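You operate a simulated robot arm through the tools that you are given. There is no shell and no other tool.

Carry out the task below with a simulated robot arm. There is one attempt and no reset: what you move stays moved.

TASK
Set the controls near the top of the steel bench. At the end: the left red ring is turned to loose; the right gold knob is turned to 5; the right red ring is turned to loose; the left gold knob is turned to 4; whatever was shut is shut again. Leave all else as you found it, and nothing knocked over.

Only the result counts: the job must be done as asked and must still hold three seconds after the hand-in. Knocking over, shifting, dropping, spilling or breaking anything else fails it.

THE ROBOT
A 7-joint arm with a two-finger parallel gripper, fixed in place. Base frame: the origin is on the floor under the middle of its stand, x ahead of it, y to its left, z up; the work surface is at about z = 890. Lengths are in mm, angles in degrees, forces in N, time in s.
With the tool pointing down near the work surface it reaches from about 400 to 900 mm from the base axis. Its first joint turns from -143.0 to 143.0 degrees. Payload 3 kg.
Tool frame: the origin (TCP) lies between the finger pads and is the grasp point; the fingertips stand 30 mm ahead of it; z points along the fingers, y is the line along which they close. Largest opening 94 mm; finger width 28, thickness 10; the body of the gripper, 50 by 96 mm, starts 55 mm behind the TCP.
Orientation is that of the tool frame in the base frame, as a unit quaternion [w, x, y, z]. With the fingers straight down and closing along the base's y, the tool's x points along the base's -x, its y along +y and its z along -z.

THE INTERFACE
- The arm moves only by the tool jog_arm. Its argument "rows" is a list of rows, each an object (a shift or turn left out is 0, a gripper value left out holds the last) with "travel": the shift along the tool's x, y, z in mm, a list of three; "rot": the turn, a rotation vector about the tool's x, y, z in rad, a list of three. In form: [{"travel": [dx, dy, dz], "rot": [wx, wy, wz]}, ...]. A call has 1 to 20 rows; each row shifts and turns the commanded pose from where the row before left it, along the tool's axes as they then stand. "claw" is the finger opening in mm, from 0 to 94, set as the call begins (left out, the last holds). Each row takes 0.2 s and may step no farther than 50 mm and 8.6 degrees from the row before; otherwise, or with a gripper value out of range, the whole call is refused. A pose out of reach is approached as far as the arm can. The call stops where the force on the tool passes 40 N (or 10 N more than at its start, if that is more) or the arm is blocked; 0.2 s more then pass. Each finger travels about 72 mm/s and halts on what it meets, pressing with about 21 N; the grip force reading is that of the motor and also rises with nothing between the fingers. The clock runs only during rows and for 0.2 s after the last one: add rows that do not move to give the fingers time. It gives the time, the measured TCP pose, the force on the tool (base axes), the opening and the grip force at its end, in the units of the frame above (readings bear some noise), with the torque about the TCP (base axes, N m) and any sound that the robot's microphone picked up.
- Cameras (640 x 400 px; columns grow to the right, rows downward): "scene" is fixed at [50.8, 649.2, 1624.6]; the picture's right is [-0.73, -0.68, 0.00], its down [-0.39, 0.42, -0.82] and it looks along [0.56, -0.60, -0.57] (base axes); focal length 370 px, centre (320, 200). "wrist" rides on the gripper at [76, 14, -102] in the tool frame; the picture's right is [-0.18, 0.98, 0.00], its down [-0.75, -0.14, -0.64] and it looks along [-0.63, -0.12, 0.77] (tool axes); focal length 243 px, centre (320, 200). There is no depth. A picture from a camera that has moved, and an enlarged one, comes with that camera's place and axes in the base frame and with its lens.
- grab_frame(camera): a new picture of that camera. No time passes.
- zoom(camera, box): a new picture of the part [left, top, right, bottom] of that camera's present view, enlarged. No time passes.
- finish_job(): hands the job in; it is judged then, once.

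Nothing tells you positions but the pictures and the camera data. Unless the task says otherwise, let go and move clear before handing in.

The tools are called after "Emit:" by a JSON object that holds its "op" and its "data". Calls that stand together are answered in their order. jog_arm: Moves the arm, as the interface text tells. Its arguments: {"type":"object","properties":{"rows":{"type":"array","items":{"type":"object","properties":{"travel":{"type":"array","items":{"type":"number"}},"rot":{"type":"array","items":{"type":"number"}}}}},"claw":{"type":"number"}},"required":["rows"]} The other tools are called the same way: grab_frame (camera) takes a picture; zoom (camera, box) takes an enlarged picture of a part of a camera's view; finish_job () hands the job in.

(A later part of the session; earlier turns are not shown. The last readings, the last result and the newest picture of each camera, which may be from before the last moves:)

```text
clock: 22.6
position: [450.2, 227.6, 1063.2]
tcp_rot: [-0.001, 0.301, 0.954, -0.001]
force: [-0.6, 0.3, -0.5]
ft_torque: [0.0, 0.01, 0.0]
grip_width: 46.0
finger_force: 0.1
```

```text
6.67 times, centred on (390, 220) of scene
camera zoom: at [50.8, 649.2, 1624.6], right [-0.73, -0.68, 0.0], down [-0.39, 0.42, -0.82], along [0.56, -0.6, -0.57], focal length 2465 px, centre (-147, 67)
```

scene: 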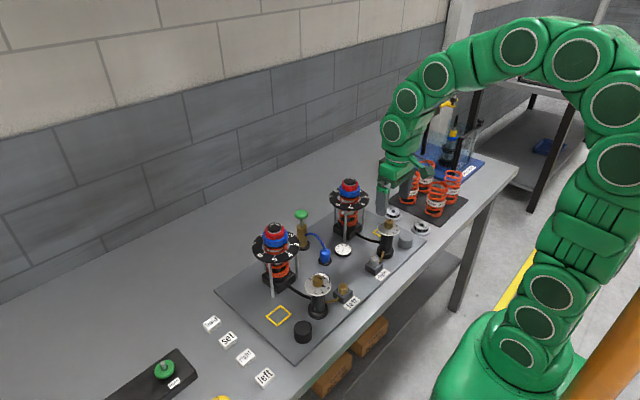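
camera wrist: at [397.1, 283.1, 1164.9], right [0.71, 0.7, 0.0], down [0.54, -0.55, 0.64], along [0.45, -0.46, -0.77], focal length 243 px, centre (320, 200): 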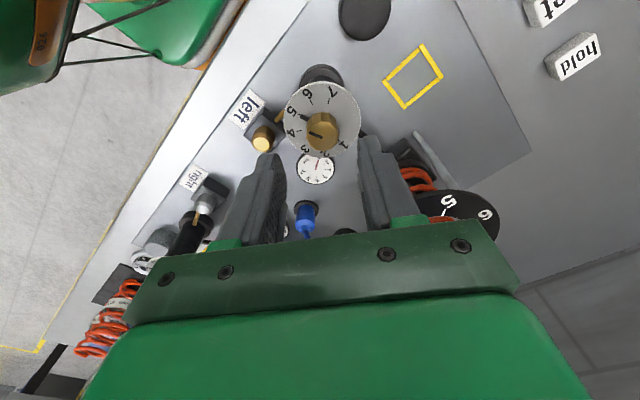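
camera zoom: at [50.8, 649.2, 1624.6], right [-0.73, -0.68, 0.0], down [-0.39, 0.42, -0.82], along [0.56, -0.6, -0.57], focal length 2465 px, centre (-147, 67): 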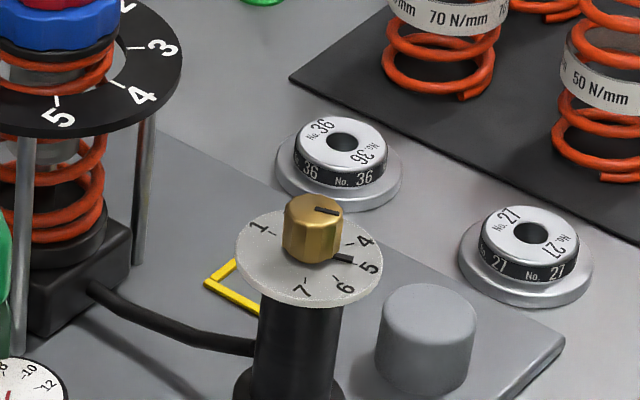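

The left knob points at 5 and is offset about (+1.3, +2.0) in the tool frame. I'll centre and descend.

Emit:
{"op": "jog_arm", "data": {"rows": [{"travel": [1.3, 2.0, 0]}, {"travel": [0, 0, 15]}, {"travel": [0, 0, 15]}, {"travel": [0, 0, 9]}, {"travel": [0, 0, 6]}, {"travel": [0, 0, 0]}]}}

Emit:
{"op": "zoom", "data": {"camera": "wrist", "box": [272, 110, 372, 200]}}

```text
clock: 24.0
position: [451.8, 232.5, 1019.1]
tcp_rot: [0.0, 0.301, 0.954, 0.0]
force: [-0.4, -0.9, 0.5]
ft_torque: [-0.01, -0.01, 0.0]
grip_width: 45.9
finger_force: 0.0
```

```text
4.44 times, centred on (322, 155) of wrist
camera zoom: at [397.7, 287.5, 1121.1], right [0.71, 0.7, 0.0], down [0.54, -0.55, 0.64], along [0.45, -0.46, -0.77], focal length 1078 px, centre (311, 400)
```

zoom: 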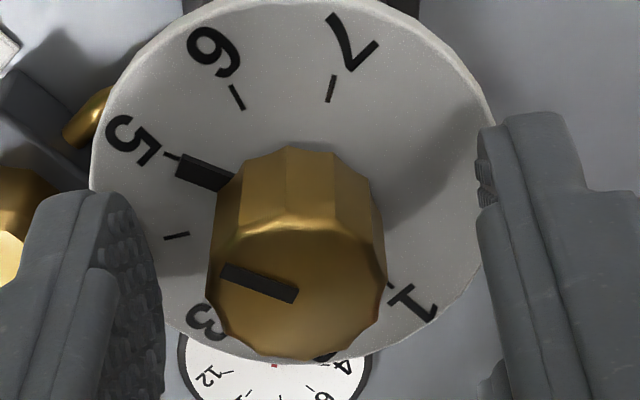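

Emit:
{"op": "jog_arm", "data": {"rows": [{"travel": [-0.7, -1.8, 0]}, {"travel": [0, 0, 0]}, {"travel": [0, 0, 0]}]}}

Emit:
{"op": "zoom", "data": {"camera": "wrist", "box": [272, 110, 372, 200]}}

```text
clock: 24.8
position: [450.7, 229.4, 1018.2]
tcp_rot: [0.0, 0.301, 0.954, -0.001]
force: [-0.6, -0.3, -0.2]
ft_torque: [0.0, -0.02, 0.01]
grip_width: 45.8
finger_force: 0.0
```

```text
4.44 times, centred on (322, 155) of wrist
camera zoom: at [396.9, 285.6, 1120.8], right [0.71, 0.7, 0.0], down [0.54, -0.55, 0.64], along [0.45, -0.46, -0.77], focal length 1078 px, centre (311, 400)
```

zoom: 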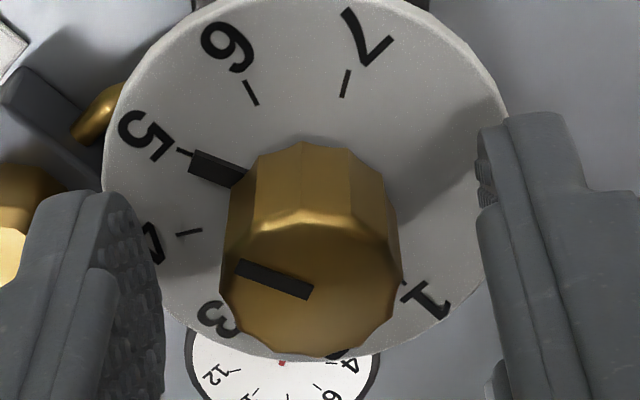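

The left knob is centred, and its pointer-to-tick view matches the right knob at 5, which confirms that setting. I'll close and turn 40° counterclockwise.

Emit:
{"op": "jog_arm", "data": {"rows": [{"travel": [0, 0, 0]}, {"travel": [0, 0, 0]}, {"travel": [0, 0, 0]}, {"travel": [0, 0, 0]}], "claw": 20}}

```text
clock: 25.8
position: [449.6, 230.4, 1018.4]
tcp_rot: [0.0, 0.3, 0.954, 0.0]
force: [0.2, -0.6, 2.3]
ft_torque: [-0.39, 0.17, 0.0]
grip_width: 23.4
finger_force: 45.1
```

Emit:
{"op": "jog_arm", "data": {"rows": [{"rot": [0, 0, -0.1164]}, {"rot": [0, 0, -0.1164]}, {"rot": [0, 0, -0.1164]}]}}

```text
clock: 26.6
position: [450.7, 229.5, 1018.5]
tcp_rot: [0.001, 0.13, 0.991, 0.0]
force: [-4.3, -22.4, 22.7]
ft_torque: [-0.31, 0.08, -0.02]
grip_width: 23.7
finger_force: 44.7
```

Emit:
{"op": "jog_arm", "data": {"rows": [{"travel": [0, -0.3, -0.3]}, {"rot": [0, 0, -0.1164]}, {"rot": [0, 0, -0.1164]}, {"rot": [0, 0, -0.1164]}, {"travel": [0, 0, 0]}]}}

Emit:
{"op": "zoom", "data": {"camera": "wrist", "box": [272, 110, 372, 200]}}

```text
clock: 27.8
position: [450.4, 230.1, 1017.9]
tcp_rot: [-0.002, -0.045, 0.999, -0.001]
force: [4.5, -11.1, -30.3]
ft_torque: [0.32, -0.51, 0.0]
grip_width: 23.4
finger_force: 44.7
```

```text
4.44 times, centred on (322, 155) of wrist
camera zoom: at [374.2, 237.7, 1120.8], right [0.1, 1.0, 0.0], down [0.76, -0.07, 0.64], along [0.64, -0.06, -0.77], focal length 1078 px, centre (311, 400)
```

zoom: 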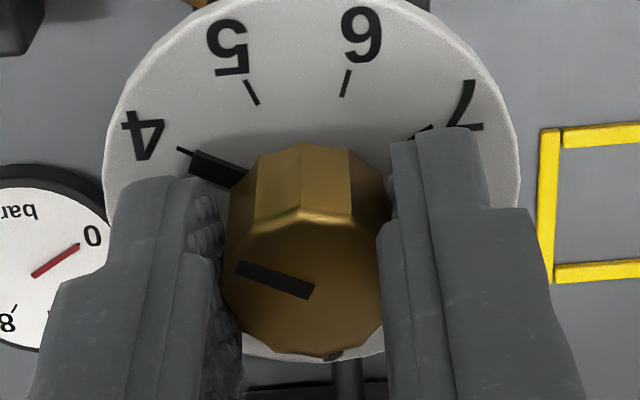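

The left pointer is on the 4 tick. I'll release and verify.

Emit:
{"op": "jog_arm", "data": {"rows": [{"travel": [0, 0, 0]}, {"travel": [0, 0, 0]}, {"travel": [0, 0, 0]}], "claw": 46}}

Emit:
{"op": "zoom", "data": {"camera": "wrist", "box": [272, 110, 372, 200]}}

```text
clock: 28.6
position: [449.3, 230.2, 1019.0]
tcp_rot: [-0.001, -0.044, 0.999, 0.0]
force: [1.0, 0.1, -0.1]
ft_torque: [0.02, 0.0, -0.03]
grip_width: 45.8
finger_force: 0.1
```

```text
4.44 times, centred on (322, 155) of wrist
camera zoom: at [373.9, 237.9, 1121.5], right [0.1, 1.0, 0.0], down [0.76, -0.07, 0.64], along [0.64, -0.06, -0.77], focal length 1078 px, centre (311, 400)
```

zoom: 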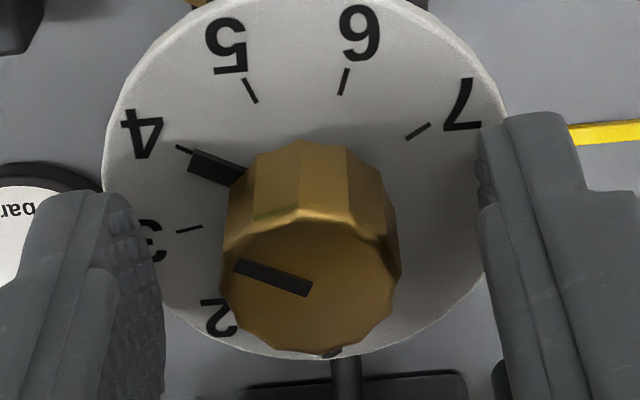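

The left knob is at 4. Now for the left red ring: I'll raise, rotate the tool 90° clockwise so the fingers avoid the pointer tab, and move over its axis.

Emit:
{"op": "jog_arm", "data": {"rows": [{"travel": [0, 0, -20]}, {"travel": [0, 0, -50]}, {"travel": [0, 0, -50]}, {"rot": [0, 0, 0.1382]}, {"rot": [0, 0, 0.1382]}, {"rot": [0, 0, 0.1382]}, {"rot": [0, 0, 0.1382]}, {"rot": [0, 0, 0.1382]}, {"rot": [0, 0, 0.1382]}, {"rot": [0, 0, 0.1382]}, {"rot": [0, 0, 0.1382]}, {"rot": [0, 0, 0.1382]}, {"rot": [0, 0, 0.1382]}, {"rot": [0, 0, 0.1382]}, {"rot": [0, 0, 0.1382]}, {"travel": [0, 0, 0]}], "claw": 70}}

```text
clock: 32.0
position: [449.3, 230.7, 1139.8]
tcp_rot: [0.0, 0.708, 0.706, 0.0]
force: [-0.3, 0.0, -0.2]
ft_torque: [-0.02, -0.01, -0.01]
grip_width: 70.1
finger_force: 0.0
```

Emit:
{"op": "jog_arm", "data": {"rows": [{"travel": [0, 47.3, 0]}, {"travel": [0, 47.3, 0]}, {"travel": [0, 47.4, 0]}, {"travel": [0, 0, 15]}, {"travel": [0, 0, 0]}, {"travel": [0, 0, 0]}]}}

Emit:
{"op": "grab_frame", "data": {"camera": "wrist"}}

Emit:
{"op": "zoom", "data": {"camera": "wrist", "box": [265, 80, 375, 180]}}

Emit:
{"op": "zoom", "data": {"camera": "scene", "box": [240, 190, 320, 290]}}

```text
clock: 33.4
position: [593.6, 229.5, 1125.3]
tcp_rot: [0.0, 0.707, 0.707, 0.0]
force: [-0.6, -0.4, 0.3]
ft_torque: [0.01, -0.02, 0.05]
grip_width: 69.8
finger_force: 0.1
```

```text
taken
camera wrist: at [608.8, 306.1, 1227.7], right [0.98, -0.18, 0.0], down [-0.14, -0.75, 0.64], along [-0.12, -0.63, -0.77], focal length 243 px, centre (320, 200)
```

wrist: 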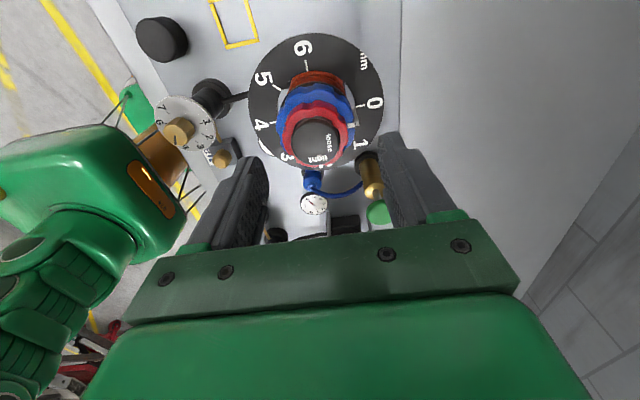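

```text
4.00 times, centred on (320, 130) of wrist
camera zoom: at [608.8, 306.1, 1227.7], right [0.98, -0.18, 0.0], down [-0.14, -0.75, 0.64], along [-0.12, -0.63, -0.77], focal length 970 px, centre (320, 480)
```

zoom: 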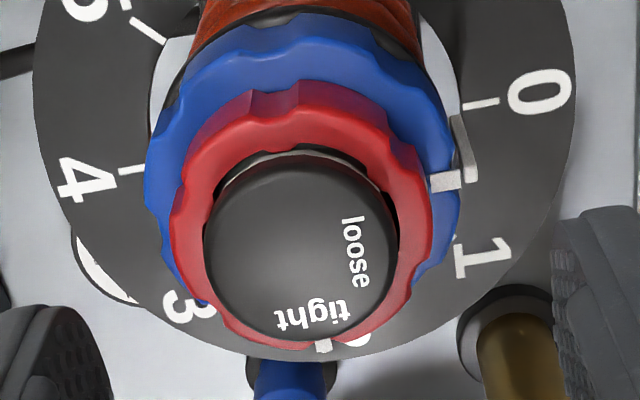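

```text
4.00 times, centred on (280, 240) of scene
camera zoom: at [50.8, 649.2, 1624.6], right [-0.73, -0.68, 0.0], down [-0.39, 0.42, -0.82], along [0.56, -0.6, -0.57], focal length 1479 px, centre (480, 40)
```

zoom: 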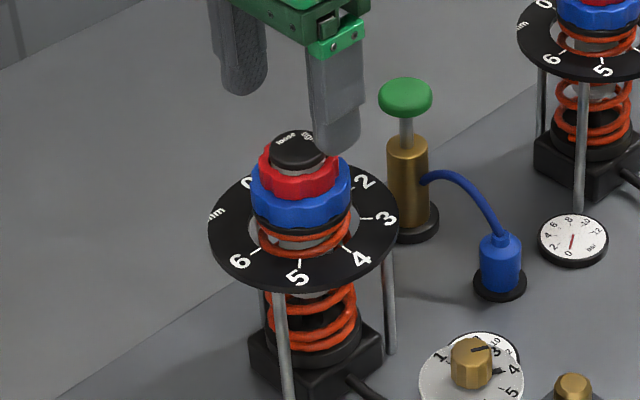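

Emit:
{"op": "zoom", "data": {"camera": "scene", "box": [336, 174, 366, 200]}}

Emit:
{"op": "zoom", "data": {"camera": "wrist", "box": [300, 95, 370, 155]}}

Emit:
{"op": "zoom", "data": {"camera": "wrist", "box": [270, 100, 340, 170]}}

```text
15.38 times, centred on (351, 187) of scene
camera zoom: at [50.8, 649.2, 1624.6], right [-0.73, -0.68, 0.0], down [-0.39, 0.42, -0.82], along [0.56, -0.6, -0.57], focal length 5688 px, centre (-157, 400)
```

zoom: 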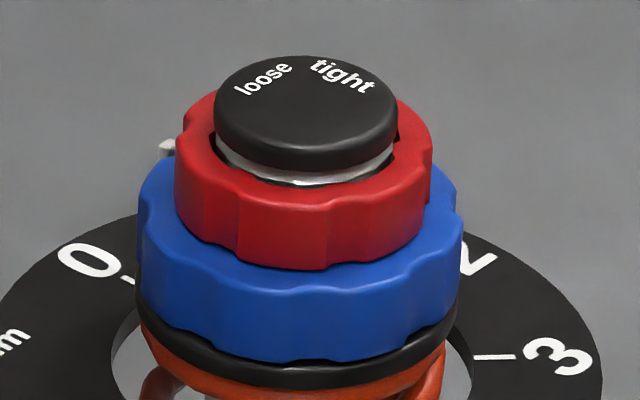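

```text
6.67 times, centred on (335, 125) of wrist
camera zoom: at [608.8, 306.1, 1227.7], right [0.98, -0.18, 0.0], down [-0.14, -0.75, 0.64], along [-0.12, -0.63, -0.77], focal length 1618 px, centre (220, 700)
```

zoom: 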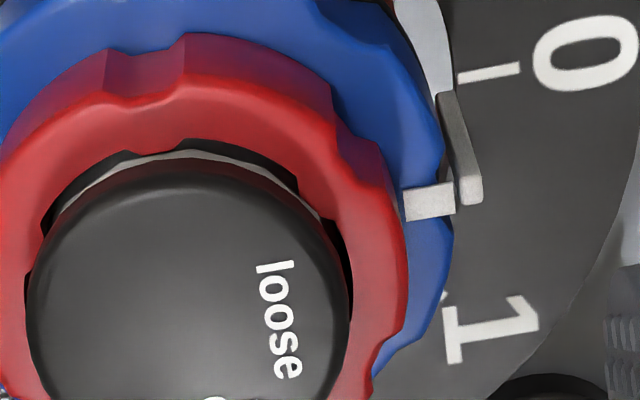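

```text
5.71 times, centred on (305, 135) of wrist
camera zoom: at [608.8, 306.1, 1227.7], right [0.98, -0.18, 0.0], down [-0.14, -0.75, 0.64], along [-0.12, -0.63, -0.77], focal length 1386 px, centre (406, 571)
```

zoom: 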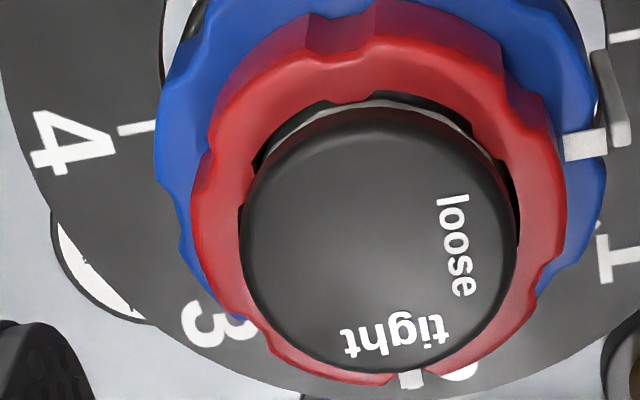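

The blue ring's pointer tab is at about −3° (towards +x). I'll grip the red ring with the fingers at about 42° and −138°, so neither finger meets the blue tab or the red pointer during a 90° turn. Re-centring and rotating now.

Emit:
{"op": "jog_arm", "data": {"rows": [{"travel": [0, -3.0, 0]}, {"rot": [0, 0, -0.1222]}, {"rot": [0, 0, -0.1222]}, {"rot": [0, 0, -0.1222]}, {"rot": [0, 0, -0.1222]}, {"rot": [0, 0, -0.1222]}, {"rot": [0, 0, -0.1222]}, {"travel": [0, 0, 0]}, {"travel": [0, 0, 0]}]}}

Emit:
{"op": "zoom", "data": {"camera": "wrist", "box": [265, 80, 375, 180]}}

Emit:
{"op": "zoom", "data": {"camera": "scene", "box": [240, 190, 320, 290]}}

```text
clock: 35.4
position: [587.5, 229.5, 1122.8]
tcp_rot: [-0.001, 0.407, 0.913, 0.0]
force: [-0.6, -0.2, 0.1]
ft_torque: [0.0, 0.0, 0.01]
grip_width: 70.3
finger_force: 0.1
```

```text
4.00 times, centred on (320, 130) of wrist
camera zoom: at [549.5, 296.0, 1225.6], right [0.85, 0.52, 0.0], down [0.4, -0.65, 0.64], along [0.33, -0.55, -0.77], focal length 970 px, centre (320, 480)
```

zoom: 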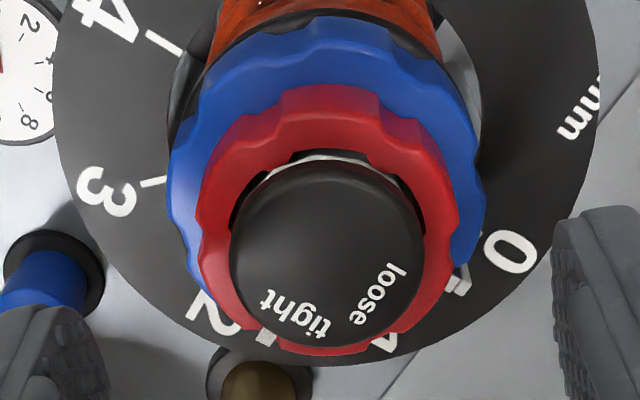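

```text
4.00 times, centred on (280, 240) of scene
camera zoom: at [50.8, 649.2, 1624.6], right [-0.73, -0.68, 0.0], down [-0.39, 0.42, -0.82], along [0.56, -0.6, -0.57], focal length 1479 px, centre (480, 40)
```

zoom: 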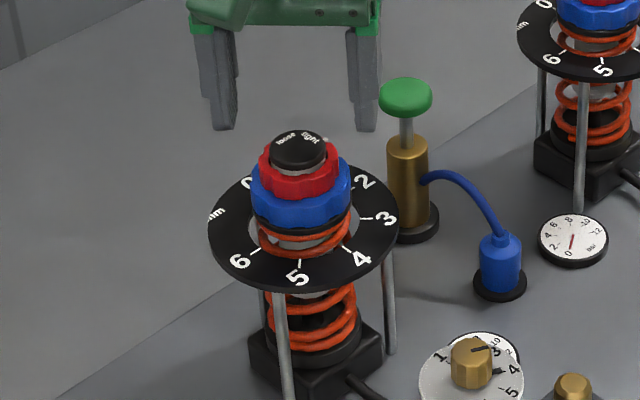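

Emit:
{"op": "jog_arm", "data": {"rows": [{"travel": [0, 0, 10]}, {"travel": [0, 0, 10]}, {"travel": [0, 0, 0]}, {"travel": [0, 0, 0]}]}}

Emit:
{"op": "zoom", "data": {"camera": "wrist", "box": [265, 90, 375, 190]}}

Emit:
{"op": "zoom", "data": {"camera": "scene", "box": [250, 200, 310, 260]}}

```text
clock: 36.4
position: [588.3, 230.5, 1104.0]
tcp_rot: [0.0, 0.407, 0.913, 0.0]
force: [-0.2, -0.4, 0.9]
ft_torque: [-0.03, 0.01, 0.01]
grip_width: 69.9
finger_force: 0.1
```

```text
4.00 times, centred on (320, 140) of wrist
camera zoom: at [548.5, 296.5, 1206.2], right [0.85, 0.52, 0.0], down [0.4, -0.65, 0.64], along [0.33, -0.55, -0.77], focal length 970 px, centre (320, 440)
```

zoom: 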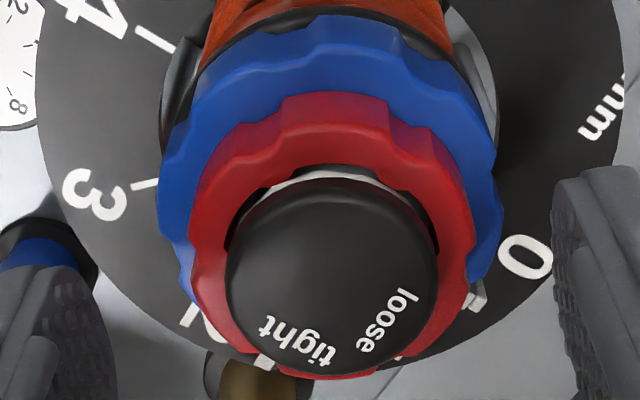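

```text
6.67 times, centred on (280, 230) of scene
camera zoom: at [50.8, 649.2, 1624.6], right [-0.73, -0.68, 0.0], down [-0.39, 0.42, -0.82], along [0.56, -0.6, -0.57], focal length 2465 px, centre (587, 0)
```

zoom: 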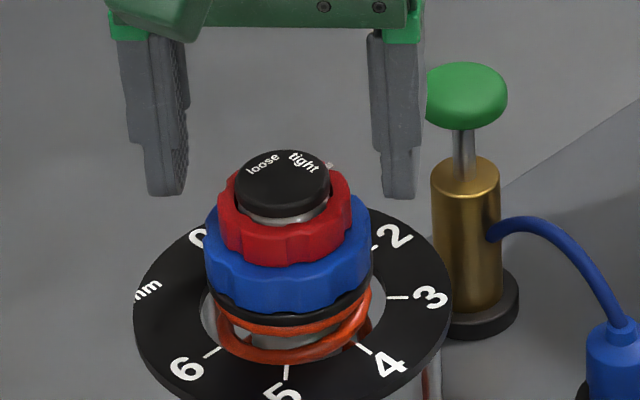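

Emit:
{"op": "jog_arm", "data": {"rows": [{"travel": [-0.3, 1.7, 0]}, {"travel": [0, 0, 8]}, {"travel": [0, 0, 8]}, {"travel": [0, 0, 0]}, {"travel": [0, 0, 0]}]}}

Emit:
{"op": "zoom", "data": {"camera": "wrist", "box": [265, 90, 375, 190]}}

Emit:
{"op": "zoom", "data": {"camera": "scene", "box": [250, 205, 310, 260]}}

```text
clock: 37.6
position: [591.2, 231.7, 1088.4]
tcp_rot: [0.0, 0.406, 0.914, 0.001]
force: [-0.3, 0.0, -0.1]
ft_torque: [-0.04, -0.02, 0.02]
grip_width: 70.1
finger_force: 0.0
```

```text
4.00 times, centred on (320, 140) of wrist
camera zoom: at [551.5, 297.7, 1190.3], right [0.85, 0.52, 0.0], down [0.4, -0.65, 0.64], along [0.33, -0.55, -0.77], focal length 970 px, centre (320, 440)
```

zoom: 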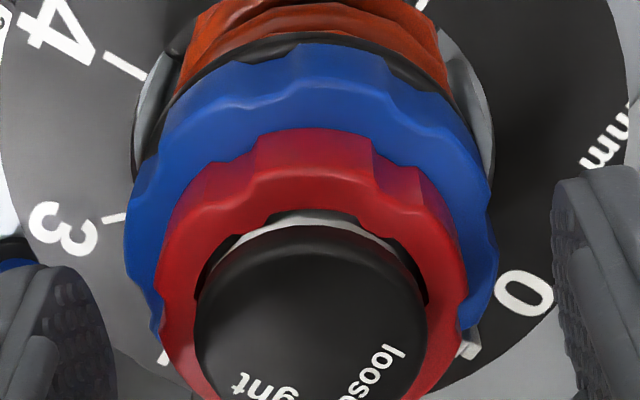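

```text
7.27 times, centred on (280, 232) of scene
camera zoom: at [50.8, 649.2, 1624.6], right [-0.73, -0.68, 0.0], down [-0.39, 0.42, -0.82], along [0.56, -0.6, -0.57], focal length 2689 px, centre (611, -36)
```

zoom: 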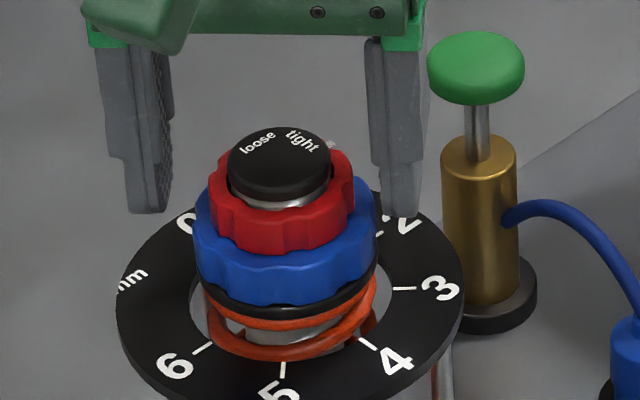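

The fingertips are about 3 mm above the blue ring with roughly 9 mm overlapping the red ring. I'll nudge to centre and close on the red ring.

Emit:
{"op": "jog_arm", "data": {"rows": [{"travel": [0, -1.2, 0.8]}, {"travel": [0, 0, 0]}]}}

Emit:
{"op": "jog_arm", "data": {"rows": [{"travel": [0, 0, 0]}, {"travel": [0, 0, 0]}, {"travel": [0, 0, 0]}, {"travel": [0, 0, 0]}], "claw": 44}}

Emit:
{"op": "zoom", "data": {"camera": "wrist", "box": [265, 110, 375, 210]}}

Emit:
{"op": "zoom", "data": {"camera": "scene", "box": [250, 205, 310, 260]}}

```text
clock: 38.2
position: [590.0, 229.4, 1087.5]
tcp_rot: [-0.001, 0.407, 0.913, 0.0]
force: [-0.1, -0.5, 0.9]
ft_torque: [-0.03, -0.03, 0.02]
grip_width: 70.3
finger_force: 0.1
```

```text
clock: 39.2
position: [589.9, 230.8, 1086.9]
tcp_rot: [0.0, 0.407, 0.914, -0.001]
force: [-3.1, -3.9, 0.3]
ft_torque: [-0.14, 0.04, 0.02]
grip_width: 46.9
finger_force: 3.0
```

```text
4.00 times, centred on (320, 160) of wrist
camera zoom: at [550.7, 296.9, 1189.3], right [0.85, 0.52, 0.0], down [0.4, -0.65, 0.64], along [0.33, -0.55, -0.77], focal length 970 px, centre (320, 360)
```

zoom: 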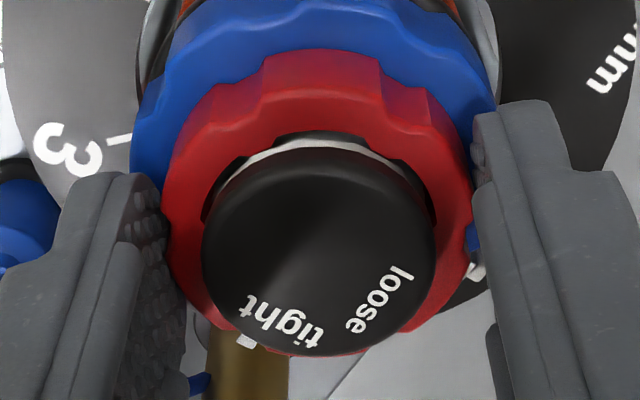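

```text
7.27 times, centred on (280, 232) of scene
camera zoom: at [50.8, 649.2, 1624.6], right [-0.73, -0.68, 0.0], down [-0.39, 0.42, -0.82], along [0.56, -0.6, -0.57], focal length 2689 px, centre (611, -36)
```

zoom: 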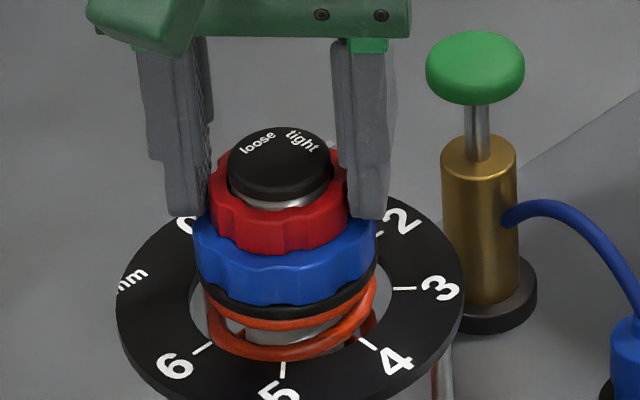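

The fingers rest on the red ring with balanced force, above the blue one. I'll squeeze fully and try the first part of the counterclockwise turn.

Emit:
{"op": "jog_arm", "data": {"rows": [{"travel": [0, 0, 0]}, {"travel": [0, 0, 0]}], "claw": 20}}

Emit:
{"op": "jog_arm", "data": {"rows": [{"rot": [0, 0, -0.1309]}, {"rot": [0, 0, -0.1309]}]}}

Emit:
{"op": "zoom", "data": {"camera": "wrist", "box": [265, 110, 375, 210]}}

Emit:
{"op": "zoom", "data": {"camera": "scene", "box": [250, 205, 310, 260]}}

```text
clock: 39.8
position: [590.2, 230.9, 1086.6]
tcp_rot: [0.0, 0.407, 0.913, 0.001]
force: [-7.9, -8.3, -0.2]
ft_torque: [-0.21, 0.33, -0.03]
grip_width: 45.5
finger_force: 45.5
```

```text
clock: 40.4
position: [589.1, 231.9, 1086.9]
tcp_rot: [0.0, 0.284, 0.959, 0.001]
force: [4.1, -7.3, -2.9]
ft_torque: [-0.18, -0.1, -0.04]
grip_width: 45.6
finger_force: 44.5
```

```text
4.00 times, centred on (320, 160) of wrist
camera zoom: at [534.5, 283.9, 1189.4], right [0.69, 0.72, 0.0], down [0.55, -0.53, 0.64], along [0.47, -0.44, -0.77], focal length 970 px, centre (320, 360)
```

zoom: 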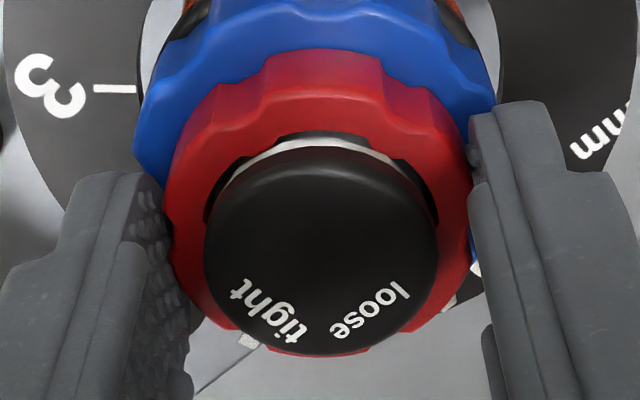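

```text
7.27 times, centred on (280, 232) of scene
camera zoom: at [50.8, 649.2, 1624.6], right [-0.73, -0.68, 0.0], down [-0.39, 0.42, -0.82], along [0.56, -0.6, -0.57], focal length 2689 px, centre (611, -36)
```

zoom: 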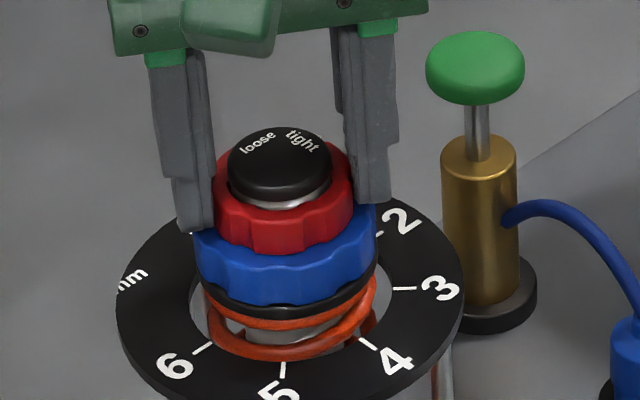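

Emit:
{"op": "zoom", "data": {"camera": "wrist", "box": [330, 150, 370, 190]}}

Emit:
{"op": "zoom", "data": {"camera": "scene", "box": [262, 225, 296, 250]}}

```text
10.00 times, centred on (350, 170) of wrist
camera zoom: at [534.5, 283.9, 1189.4], right [0.69, 0.72, 0.0], down [0.55, -0.53, 0.64], along [0.47, -0.44, -0.77], focal length 2426 px, centre (20, 500)
```

zoom: 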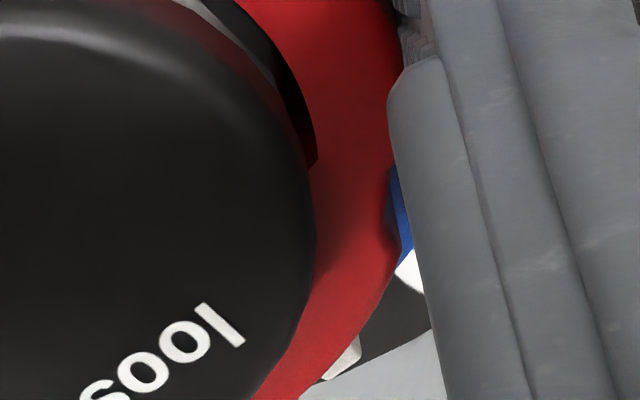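

```text
16.00 times, centred on (279, 238) of scene
camera zoom: at [50.8, 649.2, 1624.6], right [-0.73, -0.68, 0.0], down [-0.39, 0.42, -0.82], along [0.56, -0.6, -0.57], focal length 5916 px, centre (976, -400)
```

zoom: 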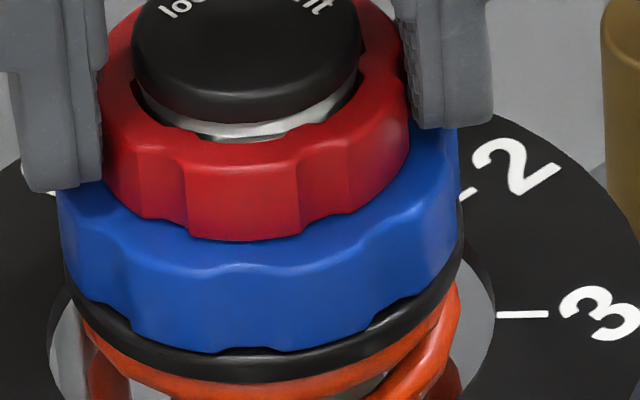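

Only the red ring is turning, and the blue tab stays put. I'll continue the turn.

Emit:
{"op": "jog_arm", "data": {"rows": [{"rot": [0, 0, -0.1309]}, {"rot": [0, 0, -0.1309]}, {"rot": [0, 0, -0.1309]}, {"rot": [0, 0, -0.1309]}]}}

Emit:
{"op": "zoom", "data": {"camera": "wrist", "box": [265, 110, 375, 210]}}

```text
clock: 41.4
position: [589.4, 229.4, 1087.0]
tcp_rot: [0.0, 0.026, 1.0, 0.0]
force: [-5.7, -13.3, 1.9]
ft_torque: [-0.07, 0.27, -0.02]
grip_width: 45.5
finger_force: 44.8
```

```text
4.00 times, centred on (320, 160) of wrist
camera zoom: at [515.3, 248.4, 1189.2], right [0.23, 0.97, 0.0], down [0.75, -0.18, 0.64], along [0.62, -0.15, -0.77], focal length 970 px, centre (320, 360)
```

zoom: 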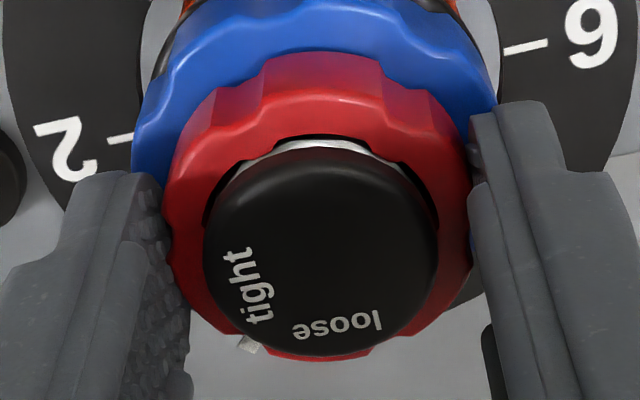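

Emit:
{"op": "jog_arm", "data": {"rows": [{"rot": [0, 0, -0.1309]}, {"rot": [0, 0, -0.1309]}, {"rot": [0, 0, -0.1309]}, {"rot": [0, 0, -0.1309]}]}}

Emit:
{"op": "zoom", "data": {"camera": "wrist", "box": [265, 110, 375, 210]}}

```text
clock: 42.4
position: [589.6, 229.7, 1086.8]
tcp_rot: [0.0, -0.235, 0.972, 0.0]
force: [-10.1, -18.7, 1.2]
ft_torque: [-0.4, 0.26, -0.02]
grip_width: 45.6
finger_force: 44.7
```

```text
4.00 times, centred on (320, 160) of wrist
camera zoom: at [516.7, 208.3, 1189.3], right [-0.28, 0.96, 0.0], down [0.74, 0.22, 0.64], along [0.62, 0.18, -0.77], focal length 970 px, centre (320, 360)
```

zoom: 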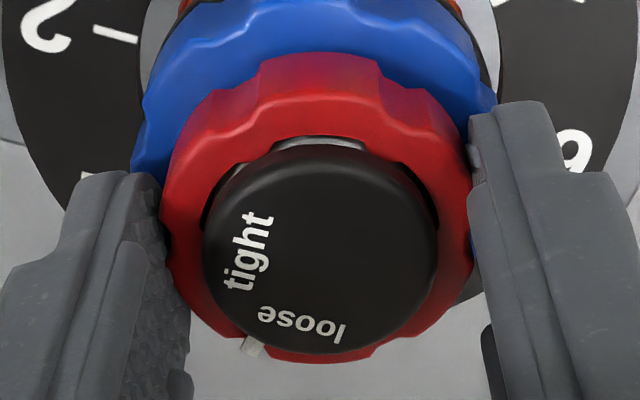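

The pointer has turned 75° and is close to "loose". I'll zoom in to measure what remains.

Emit:
{"op": "zoom", "data": {"camera": "wrist", "box": [290, 160, 340, 205]}}

```text
8.89 times, centred on (315, 182) of wrist
camera zoom: at [516.7, 208.3, 1189.3], right [-0.28, 0.96, 0.0], down [0.74, 0.22, 0.64], along [0.62, 0.18, -0.77], focal length 2157 px, centre (364, 356)
```

zoom: 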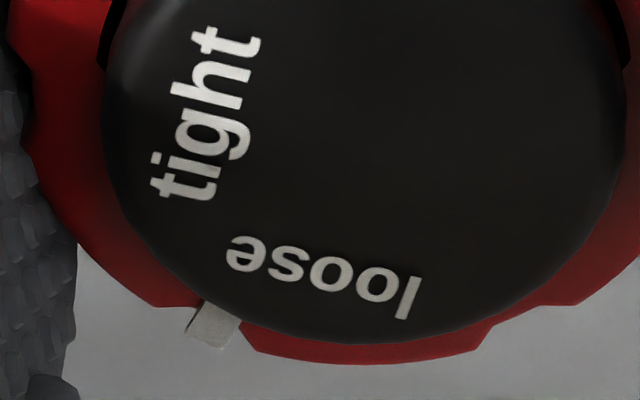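

Emit:
{"op": "jog_arm", "data": {"rows": [{"rot": [0, 0, -0.1047]}, {"rot": [0, 0, -0.1047]}, {"travel": [0, 0, 0]}]}}

Emit:
{"op": "zoom", "data": {"camera": "wrist", "box": [290, 160, 340, 205]}}

Emit:
{"op": "zoom", "data": {"camera": "scene", "box": [250, 205, 310, 260]}}

```text
clock: 43.2
position: [590.5, 230.2, 1086.6]
tcp_rot: [0.0, -0.334, 0.943, 0.0]
force: [4.9, -14.4, -4.3]
ft_torque: [0.06, -0.42, 0.01]
grip_width: 45.1
finger_force: 45.0
```

```text
8.89 times, centred on (315, 182) of wrist
camera zoom: at [522.8, 193.3, 1189.4], right [-0.48, 0.88, 0.0], down [0.67, 0.36, 0.64], along [0.57, 0.31, -0.77], focal length 2157 px, centre (364, 356)
```

zoom: 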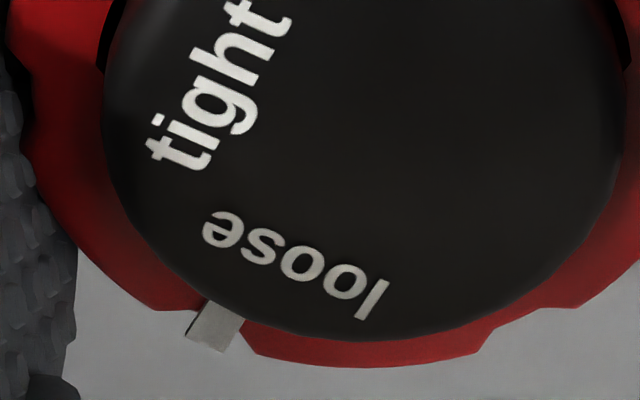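

```text
7.27 times, centred on (280, 232) of scene
camera zoom: at [50.8, 649.2, 1624.6], right [-0.73, -0.68, 0.0], down [-0.39, 0.42, -0.82], along [0.56, -0.6, -0.57], focal length 2689 px, centre (611, -36)
```

zoom: 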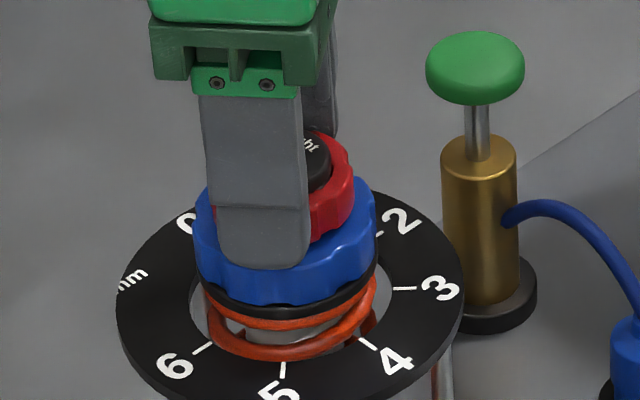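

It has turned 87°, and the text position suggests about 3° more to line up exactly with "loose".

Emit:
{"op": "jog_arm", "data": {"rows": [{"rot": [0, 0, -0.0524]}, {"travel": [0, 0, 0]}, {"travel": [0, 0, 0]}]}}

Emit:
{"op": "zoom", "data": {"camera": "wrist", "box": [290, 160, 340, 205]}}

```text
clock: 44.0
position: [588.5, 230.1, 1086.4]
tcp_rot: [0.0, -0.359, 0.933, -0.001]
force: [6.3, -12.8, -1.9]
ft_torque: [-0.26, -0.08, -1.31]
grip_width: 45.6
finger_force: 44.7
```

```text
8.89 times, centred on (315, 182) of wrist
camera zoom: at [524.8, 189.8, 1189.4], right [-0.52, 0.85, 0.0], down [0.65, 0.4, 0.64], along [0.55, 0.33, -0.77], focal length 2157 px, centre (364, 356)
```

zoom: 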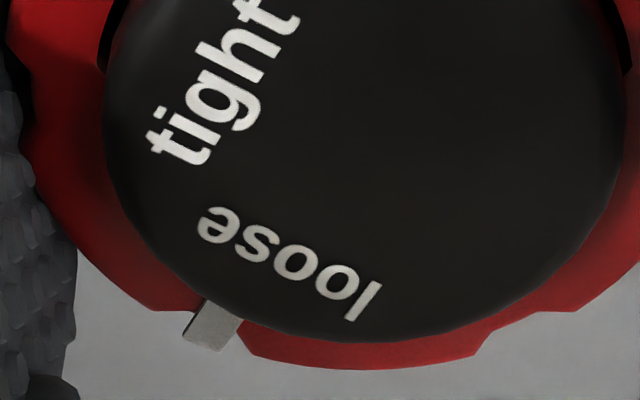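

The torque jumped to −1.3 N·m, so the ring is against its end stop at "loose". I'll release and check.

Emit:
{"op": "jog_arm", "data": {"rows": [{"travel": [0, 0, 0]}, {"travel": [0, 0, 0]}, {"travel": [0, 0, 0]}], "claw": 70}}

Emit:
{"op": "jog_arm", "data": {"rows": [{"travel": [0, 0, -10]}, {"travel": [0, 0, -30]}, {"travel": [0, 0, 0]}, {"travel": [0, 0, 0]}]}}

Emit:
{"op": "zoom", "data": {"camera": "wrist", "box": [265, 80, 375, 180]}}

Emit:
{"op": "zoom", "data": {"camera": "scene", "box": [250, 205, 310, 260]}}

```text
clock: 44.8
position: [589.9, 229.1, 1087.4]
tcp_rot: [0.0, -0.359, 0.933, -0.001]
force: [-0.1, 0.2, -0.4]
ft_torque: [0.0, 0.06, 0.02]
grip_width: 69.9
finger_force: 0.1
```

```text
clock: 45.8
position: [588.1, 230.1, 1128.5]
tcp_rot: [0.0, -0.359, 0.934, 0.0]
force: [-0.8, 0.2, 0.8]
ft_torque: [-0.01, 0.02, -0.01]
grip_width: 70.2
finger_force: 0.2
```

```text
4.00 times, centred on (320, 130) of wrist
camera zoom: at [523.7, 189.5, 1230.4], right [-0.52, 0.85, 0.0], down [0.66, 0.4, 0.64], along [0.55, 0.33, -0.77], focal length 970 px, centre (320, 480)
```

zoom: 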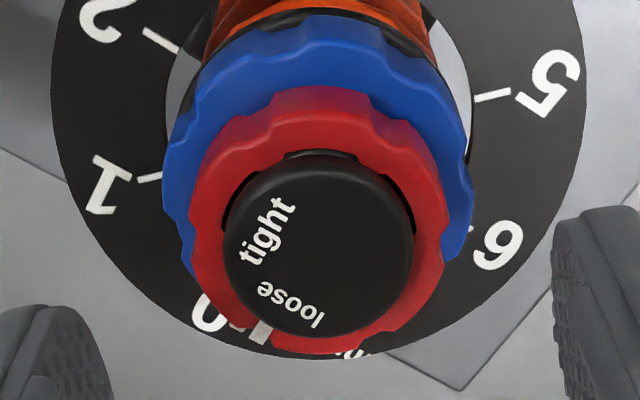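

```text
7.27 times, centred on (280, 232) of scene
camera zoom: at [50.8, 649.2, 1624.6], right [-0.73, -0.68, 0.0], down [-0.39, 0.42, -0.82], along [0.56, -0.6, -0.57], focal length 2689 px, centre (611, -36)
```

zoom: 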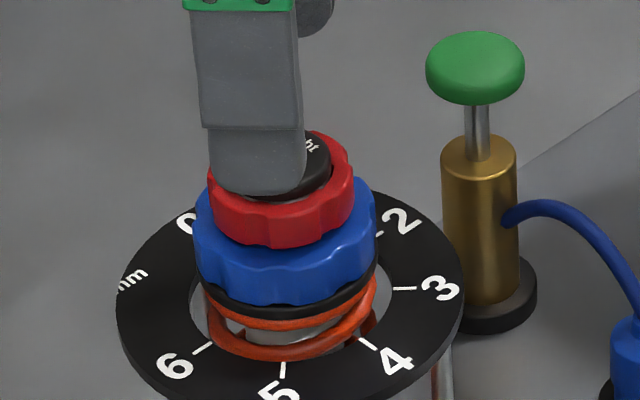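

Emit:
{"op": "jog_arm", "data": {"rows": [{"travel": [0, 0, -10], "rot": [0, 0, 0.1222]}, {"rot": [0, 0, 0.1222]}, {"rot": [0, 0, 0.1222]}, {"rot": [0, 0, 0.1222]}, {"rot": [0, 0, 0.1222]}, {"rot": [0, 0, 0.1222]}, {"travel": [0, 0, 0]}]}}

Emit:
{"op": "zoom", "data": {"camera": "wrist", "box": [275, 75, 365, 160]}}

Emit:
{"op": "zoom", "data": {"camera": "scene", "box": [258, 217, 298, 253]}}

```text
clock: 47.4
position: [589.9, 229.4, 1137.5]
tcp_rot: [0.0, 0.001, 1.0, 0.0]
force: [-0.1, 0.6, 0.6]
ft_torque: [-0.02, 0.01, 0.02]
grip_width: 70.0
finger_force: 0.1
```

```text
4.71 times, centred on (320, 118) of wrist
camera zoom: at [514.1, 244.8, 1239.6], right [0.19, 0.98, 0.0], down [0.75, -0.14, 0.64], along [0.63, -0.12, -0.77], focal length 1142 px, centre (320, 588)
```

zoom: 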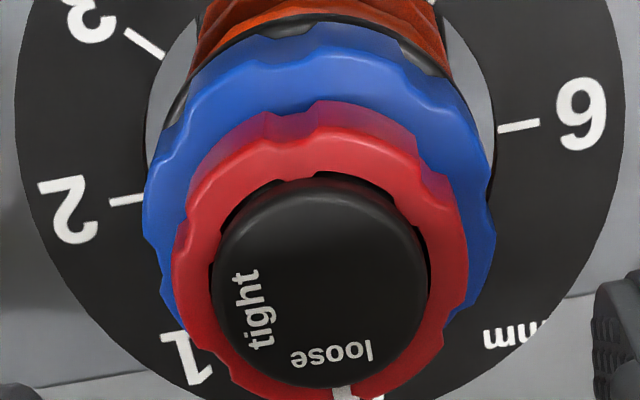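

```text
11.11 times, centred on (278, 235) of scene
camera zoom: at [50.8, 649.2, 1624.6], right [-0.73, -0.68, 0.0], down [-0.39, 0.42, -0.82], along [0.56, -0.6, -0.57], focal length 4108 px, centre (787, -189)
```

zoom: 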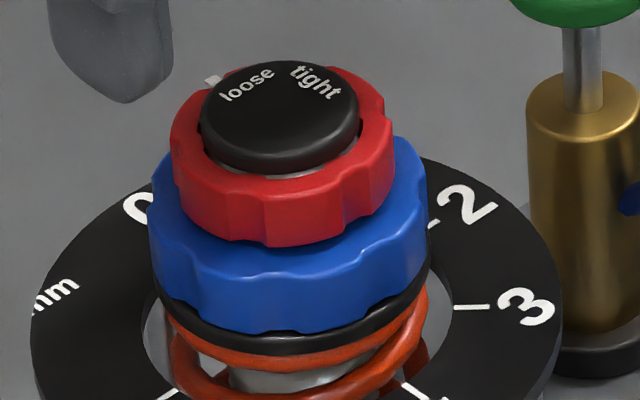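

The left red ring now points at "loose" and the blue ring is unchanged. Moving over to the right unit.

Emit:
{"op": "jog_arm", "data": {"rows": [{"travel": [0, -46.7, 0]}, {"travel": [0, -46.7, 0]}, {"travel": [0, -46.7, 0]}, {"travel": [0, -46.7, 0]}, {"travel": [0, -46.7, 0]}, {"travel": [0, -46.5, 0]}, {"rot": [0, 0, 0.1396]}, {"rot": [0, 0, 0.1396]}, {"rot": [0, 0, 0.1396]}, {"rot": [0, 0, 0.1396]}, {"rot": [0, 0, 0.1396]}, {"rot": [0, 0, 0.1396]}, {"travel": [0, 0, 10]}, {"travel": [0, 0, 0]}, {"travel": [0, 0, 0]}]}}

Emit:
{"op": "zoom", "data": {"camera": "wrist", "box": [265, 80, 375, 180]}}

Emit:
{"op": "zoom", "data": {"camera": "scene", "box": [320, 160, 380, 215]}}

```text
clock: 50.6
position: [589.9, -51.4, 1126.0]
tcp_rot: [0.0, 0.408, 0.913, 0.001]
force: [-0.7, -1.1, 0.1]
ft_torque: [0.0, -0.02, -0.01]
grip_width: 70.0
finger_force: 0.1
```

```text
4.00 times, centred on (320, 130) of wrist
camera zoom: at [550.7, 15.9, 1229.5], right [0.85, 0.52, 0.0], down [0.4, -0.65, 0.64], along [0.33, -0.55, -0.77], focal length 970 px, centre (320, 480)
```

zoom: 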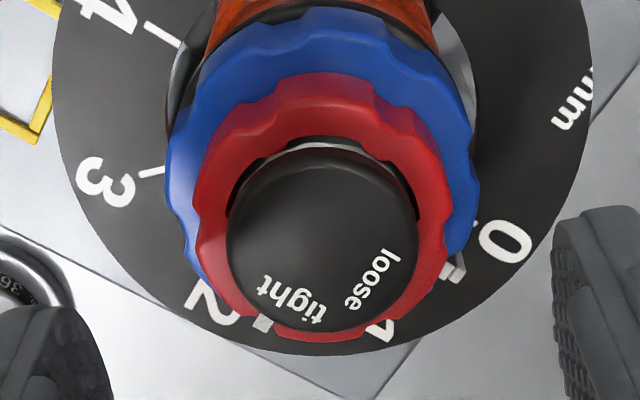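

```text
7.27 times, centred on (350, 188) of scene
camera zoom: at [50.8, 649.2, 1624.6], right [-0.73, -0.68, 0.0], down [-0.39, 0.42, -0.82], along [0.56, -0.6, -0.57], focal length 2689 px, centre (102, 291)
```

zoom: 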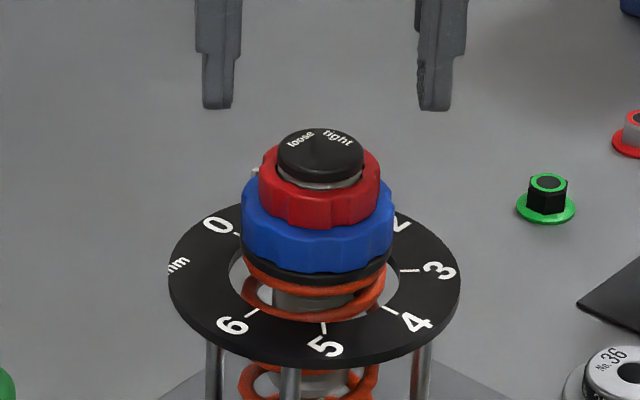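

Well centred over the right ring, which has the same layout as the left. Descending to the same height.

Emit:
{"op": "jog_arm", "data": {"rows": [{"travel": [0, 0.2, 15]}, {"travel": [0, 0, 12]}, {"travel": [0, 0, 7]}, {"travel": [0, 0, 4]}, {"travel": [0, 0, 0]}, {"travel": [0, 0, 0]}]}}

Emit:
{"op": "zoom", "data": {"camera": "wrist", "box": [265, 110, 375, 210]}}

Emit:
{"op": "zoom", "data": {"camera": "scene", "box": [320, 160, 380, 215]}}

```text
clock: 52.0
position: [589.2, -51.2, 1088.0]
tcp_rot: [0.0, 0.407, 0.913, 0.0]
force: [0.0, -0.6, -1.1]
ft_torque: [0.01, 0.02, 0.01]
grip_width: 70.1
finger_force: 0.0
```

```text
4.00 times, centred on (320, 160) of wrist
camera zoom: at [550.2, 16.2, 1190.8], right [0.85, 0.52, 0.0], down [0.4, -0.65, 0.64], along [0.33, -0.55, -0.77], focal length 970 px, centre (320, 360)
```

zoom: 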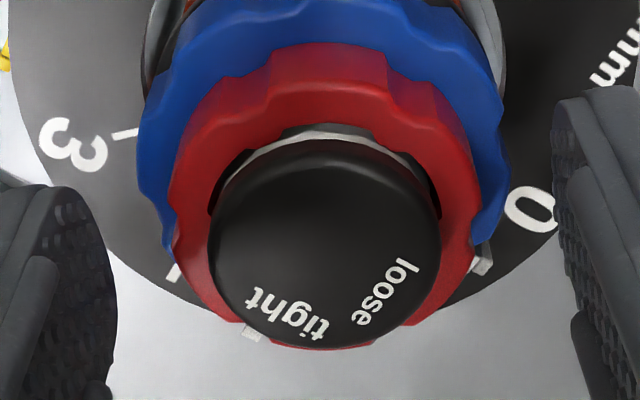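

```text
7.27 times, centred on (350, 188) of scene
camera zoom: at [50.8, 649.2, 1624.6], right [-0.73, -0.68, 0.0], down [-0.39, 0.42, -0.82], along [0.56, -0.6, -0.57], focal length 2689 px, centre (102, 291)
```

zoom: 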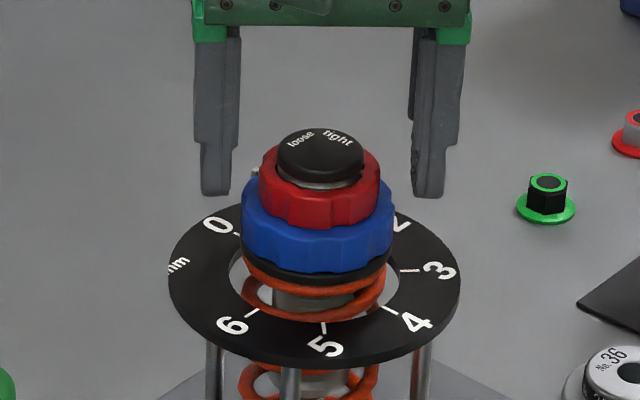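

Emit:
{"op": "jog_arm", "data": {"rows": [{"travel": [0.4, 0.5, 0.8]}, {"travel": [0, 0, 0]}]}}

Emit:
{"op": "jog_arm", "data": {"rows": [{"travel": [0, 0, 0]}, {"travel": [0, 0, 0]}, {"travel": [0, 0, 0]}, {"travel": [0, 0, 0]}], "claw": 44}}

Emit:
{"op": "zoom", "data": {"camera": "wrist", "box": [265, 110, 375, 210]}}

Emit:
{"op": "zoom", "data": {"camera": "scene", "box": [320, 160, 380, 215]}}

```text
clock: 52.6
position: [591.1, -50.0, 1087.6]
tcp_rot: [0.0, 0.407, 0.913, 0.0]
force: [-0.4, -0.3, 1.1]
ft_torque: [0.01, 0.03, 0.0]
grip_width: 70.1
finger_force: 0.0
```

```text
clock: 53.6
position: [590.2, -49.5, 1088.1]
tcp_rot: [0.001, 0.407, 0.914, 0.0]
force: [-4.6, -4.4, 0.2]
ft_torque: [0.0, 0.16, -0.02]
grip_width: 45.5
finger_force: 45.1
```

```text
4.00 times, centred on (320, 160) of wrist
camera zoom: at [550.6, 16.7, 1189.7], right [0.85, 0.52, 0.0], down [0.4, -0.65, 0.64], along [0.33, -0.55, -0.77], focal length 970 px, centre (320, 360)
```

zoom: 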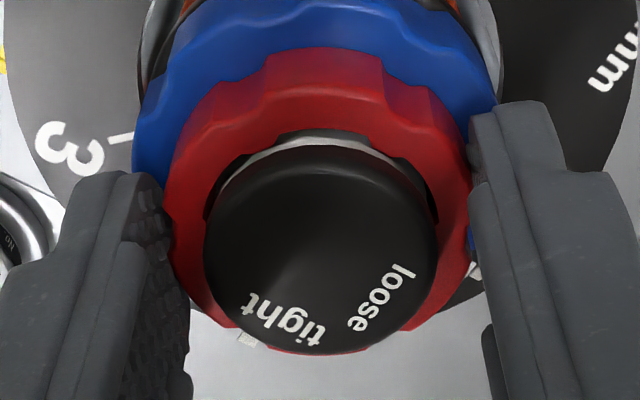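

```text
7.27 times, centred on (350, 188) of scene
camera zoom: at [50.8, 649.2, 1624.6], right [-0.73, -0.68, 0.0], down [-0.39, 0.42, -0.82], along [0.56, -0.6, -0.57], focal length 2689 px, centre (102, 291)
```

zoom: 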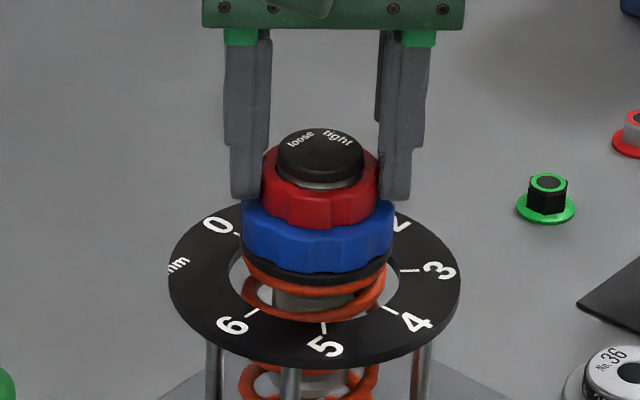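

The right red ring is gripped cleanly at 45.5 mm. I'll turn counterclockwise in stages.

Emit:
{"op": "jog_arm", "data": {"rows": [{"rot": [0, 0, -0.1309]}, {"rot": [0, 0, -0.1309]}, {"rot": [0, 0, -0.1309]}], "claw": 20}}

Emit:
{"op": "zoom", "data": {"camera": "wrist", "box": [265, 110, 375, 210]}}

Emit:
{"op": "zoom", "data": {"camera": "scene", "box": [320, 160, 380, 215]}}

```text
clock: 54.4
position: [589.8, -50.1, 1086.8]
tcp_rot: [0.0, 0.22, 0.975, 0.0]
force: [-2.9, -13.2, -7.2]
ft_torque: [0.04, 0.03, -0.01]
grip_width: 45.4
finger_force: 45.1
```

```text
4.00 times, centred on (320, 160) of wrist
camera zoom: at [528.2, -3.9, 1189.9], right [0.59, 0.81, 0.0], down [0.62, -0.45, 0.64], along [0.52, -0.38, -0.77], focal length 970 px, centre (320, 360)
```

zoom: 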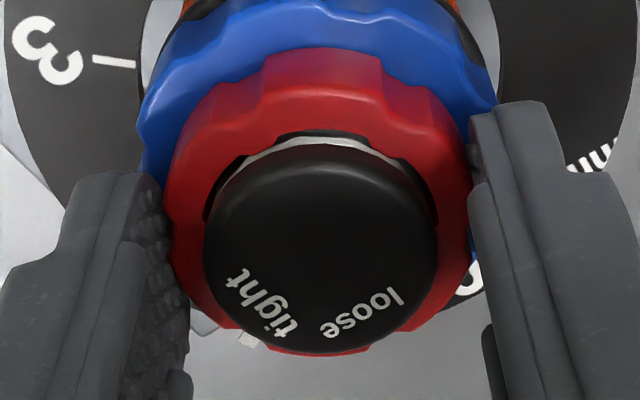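

```text
7.27 times, centred on (350, 188) of scene
camera zoom: at [50.8, 649.2, 1624.6], right [-0.73, -0.68, 0.0], down [-0.39, 0.42, -0.82], along [0.56, -0.6, -0.57], focal length 2689 px, centre (102, 291)
```

zoom: 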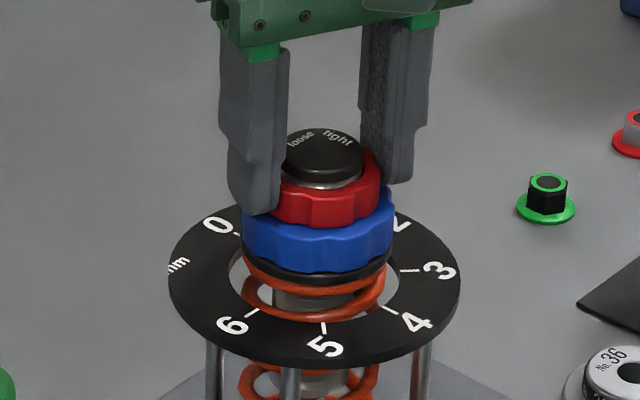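

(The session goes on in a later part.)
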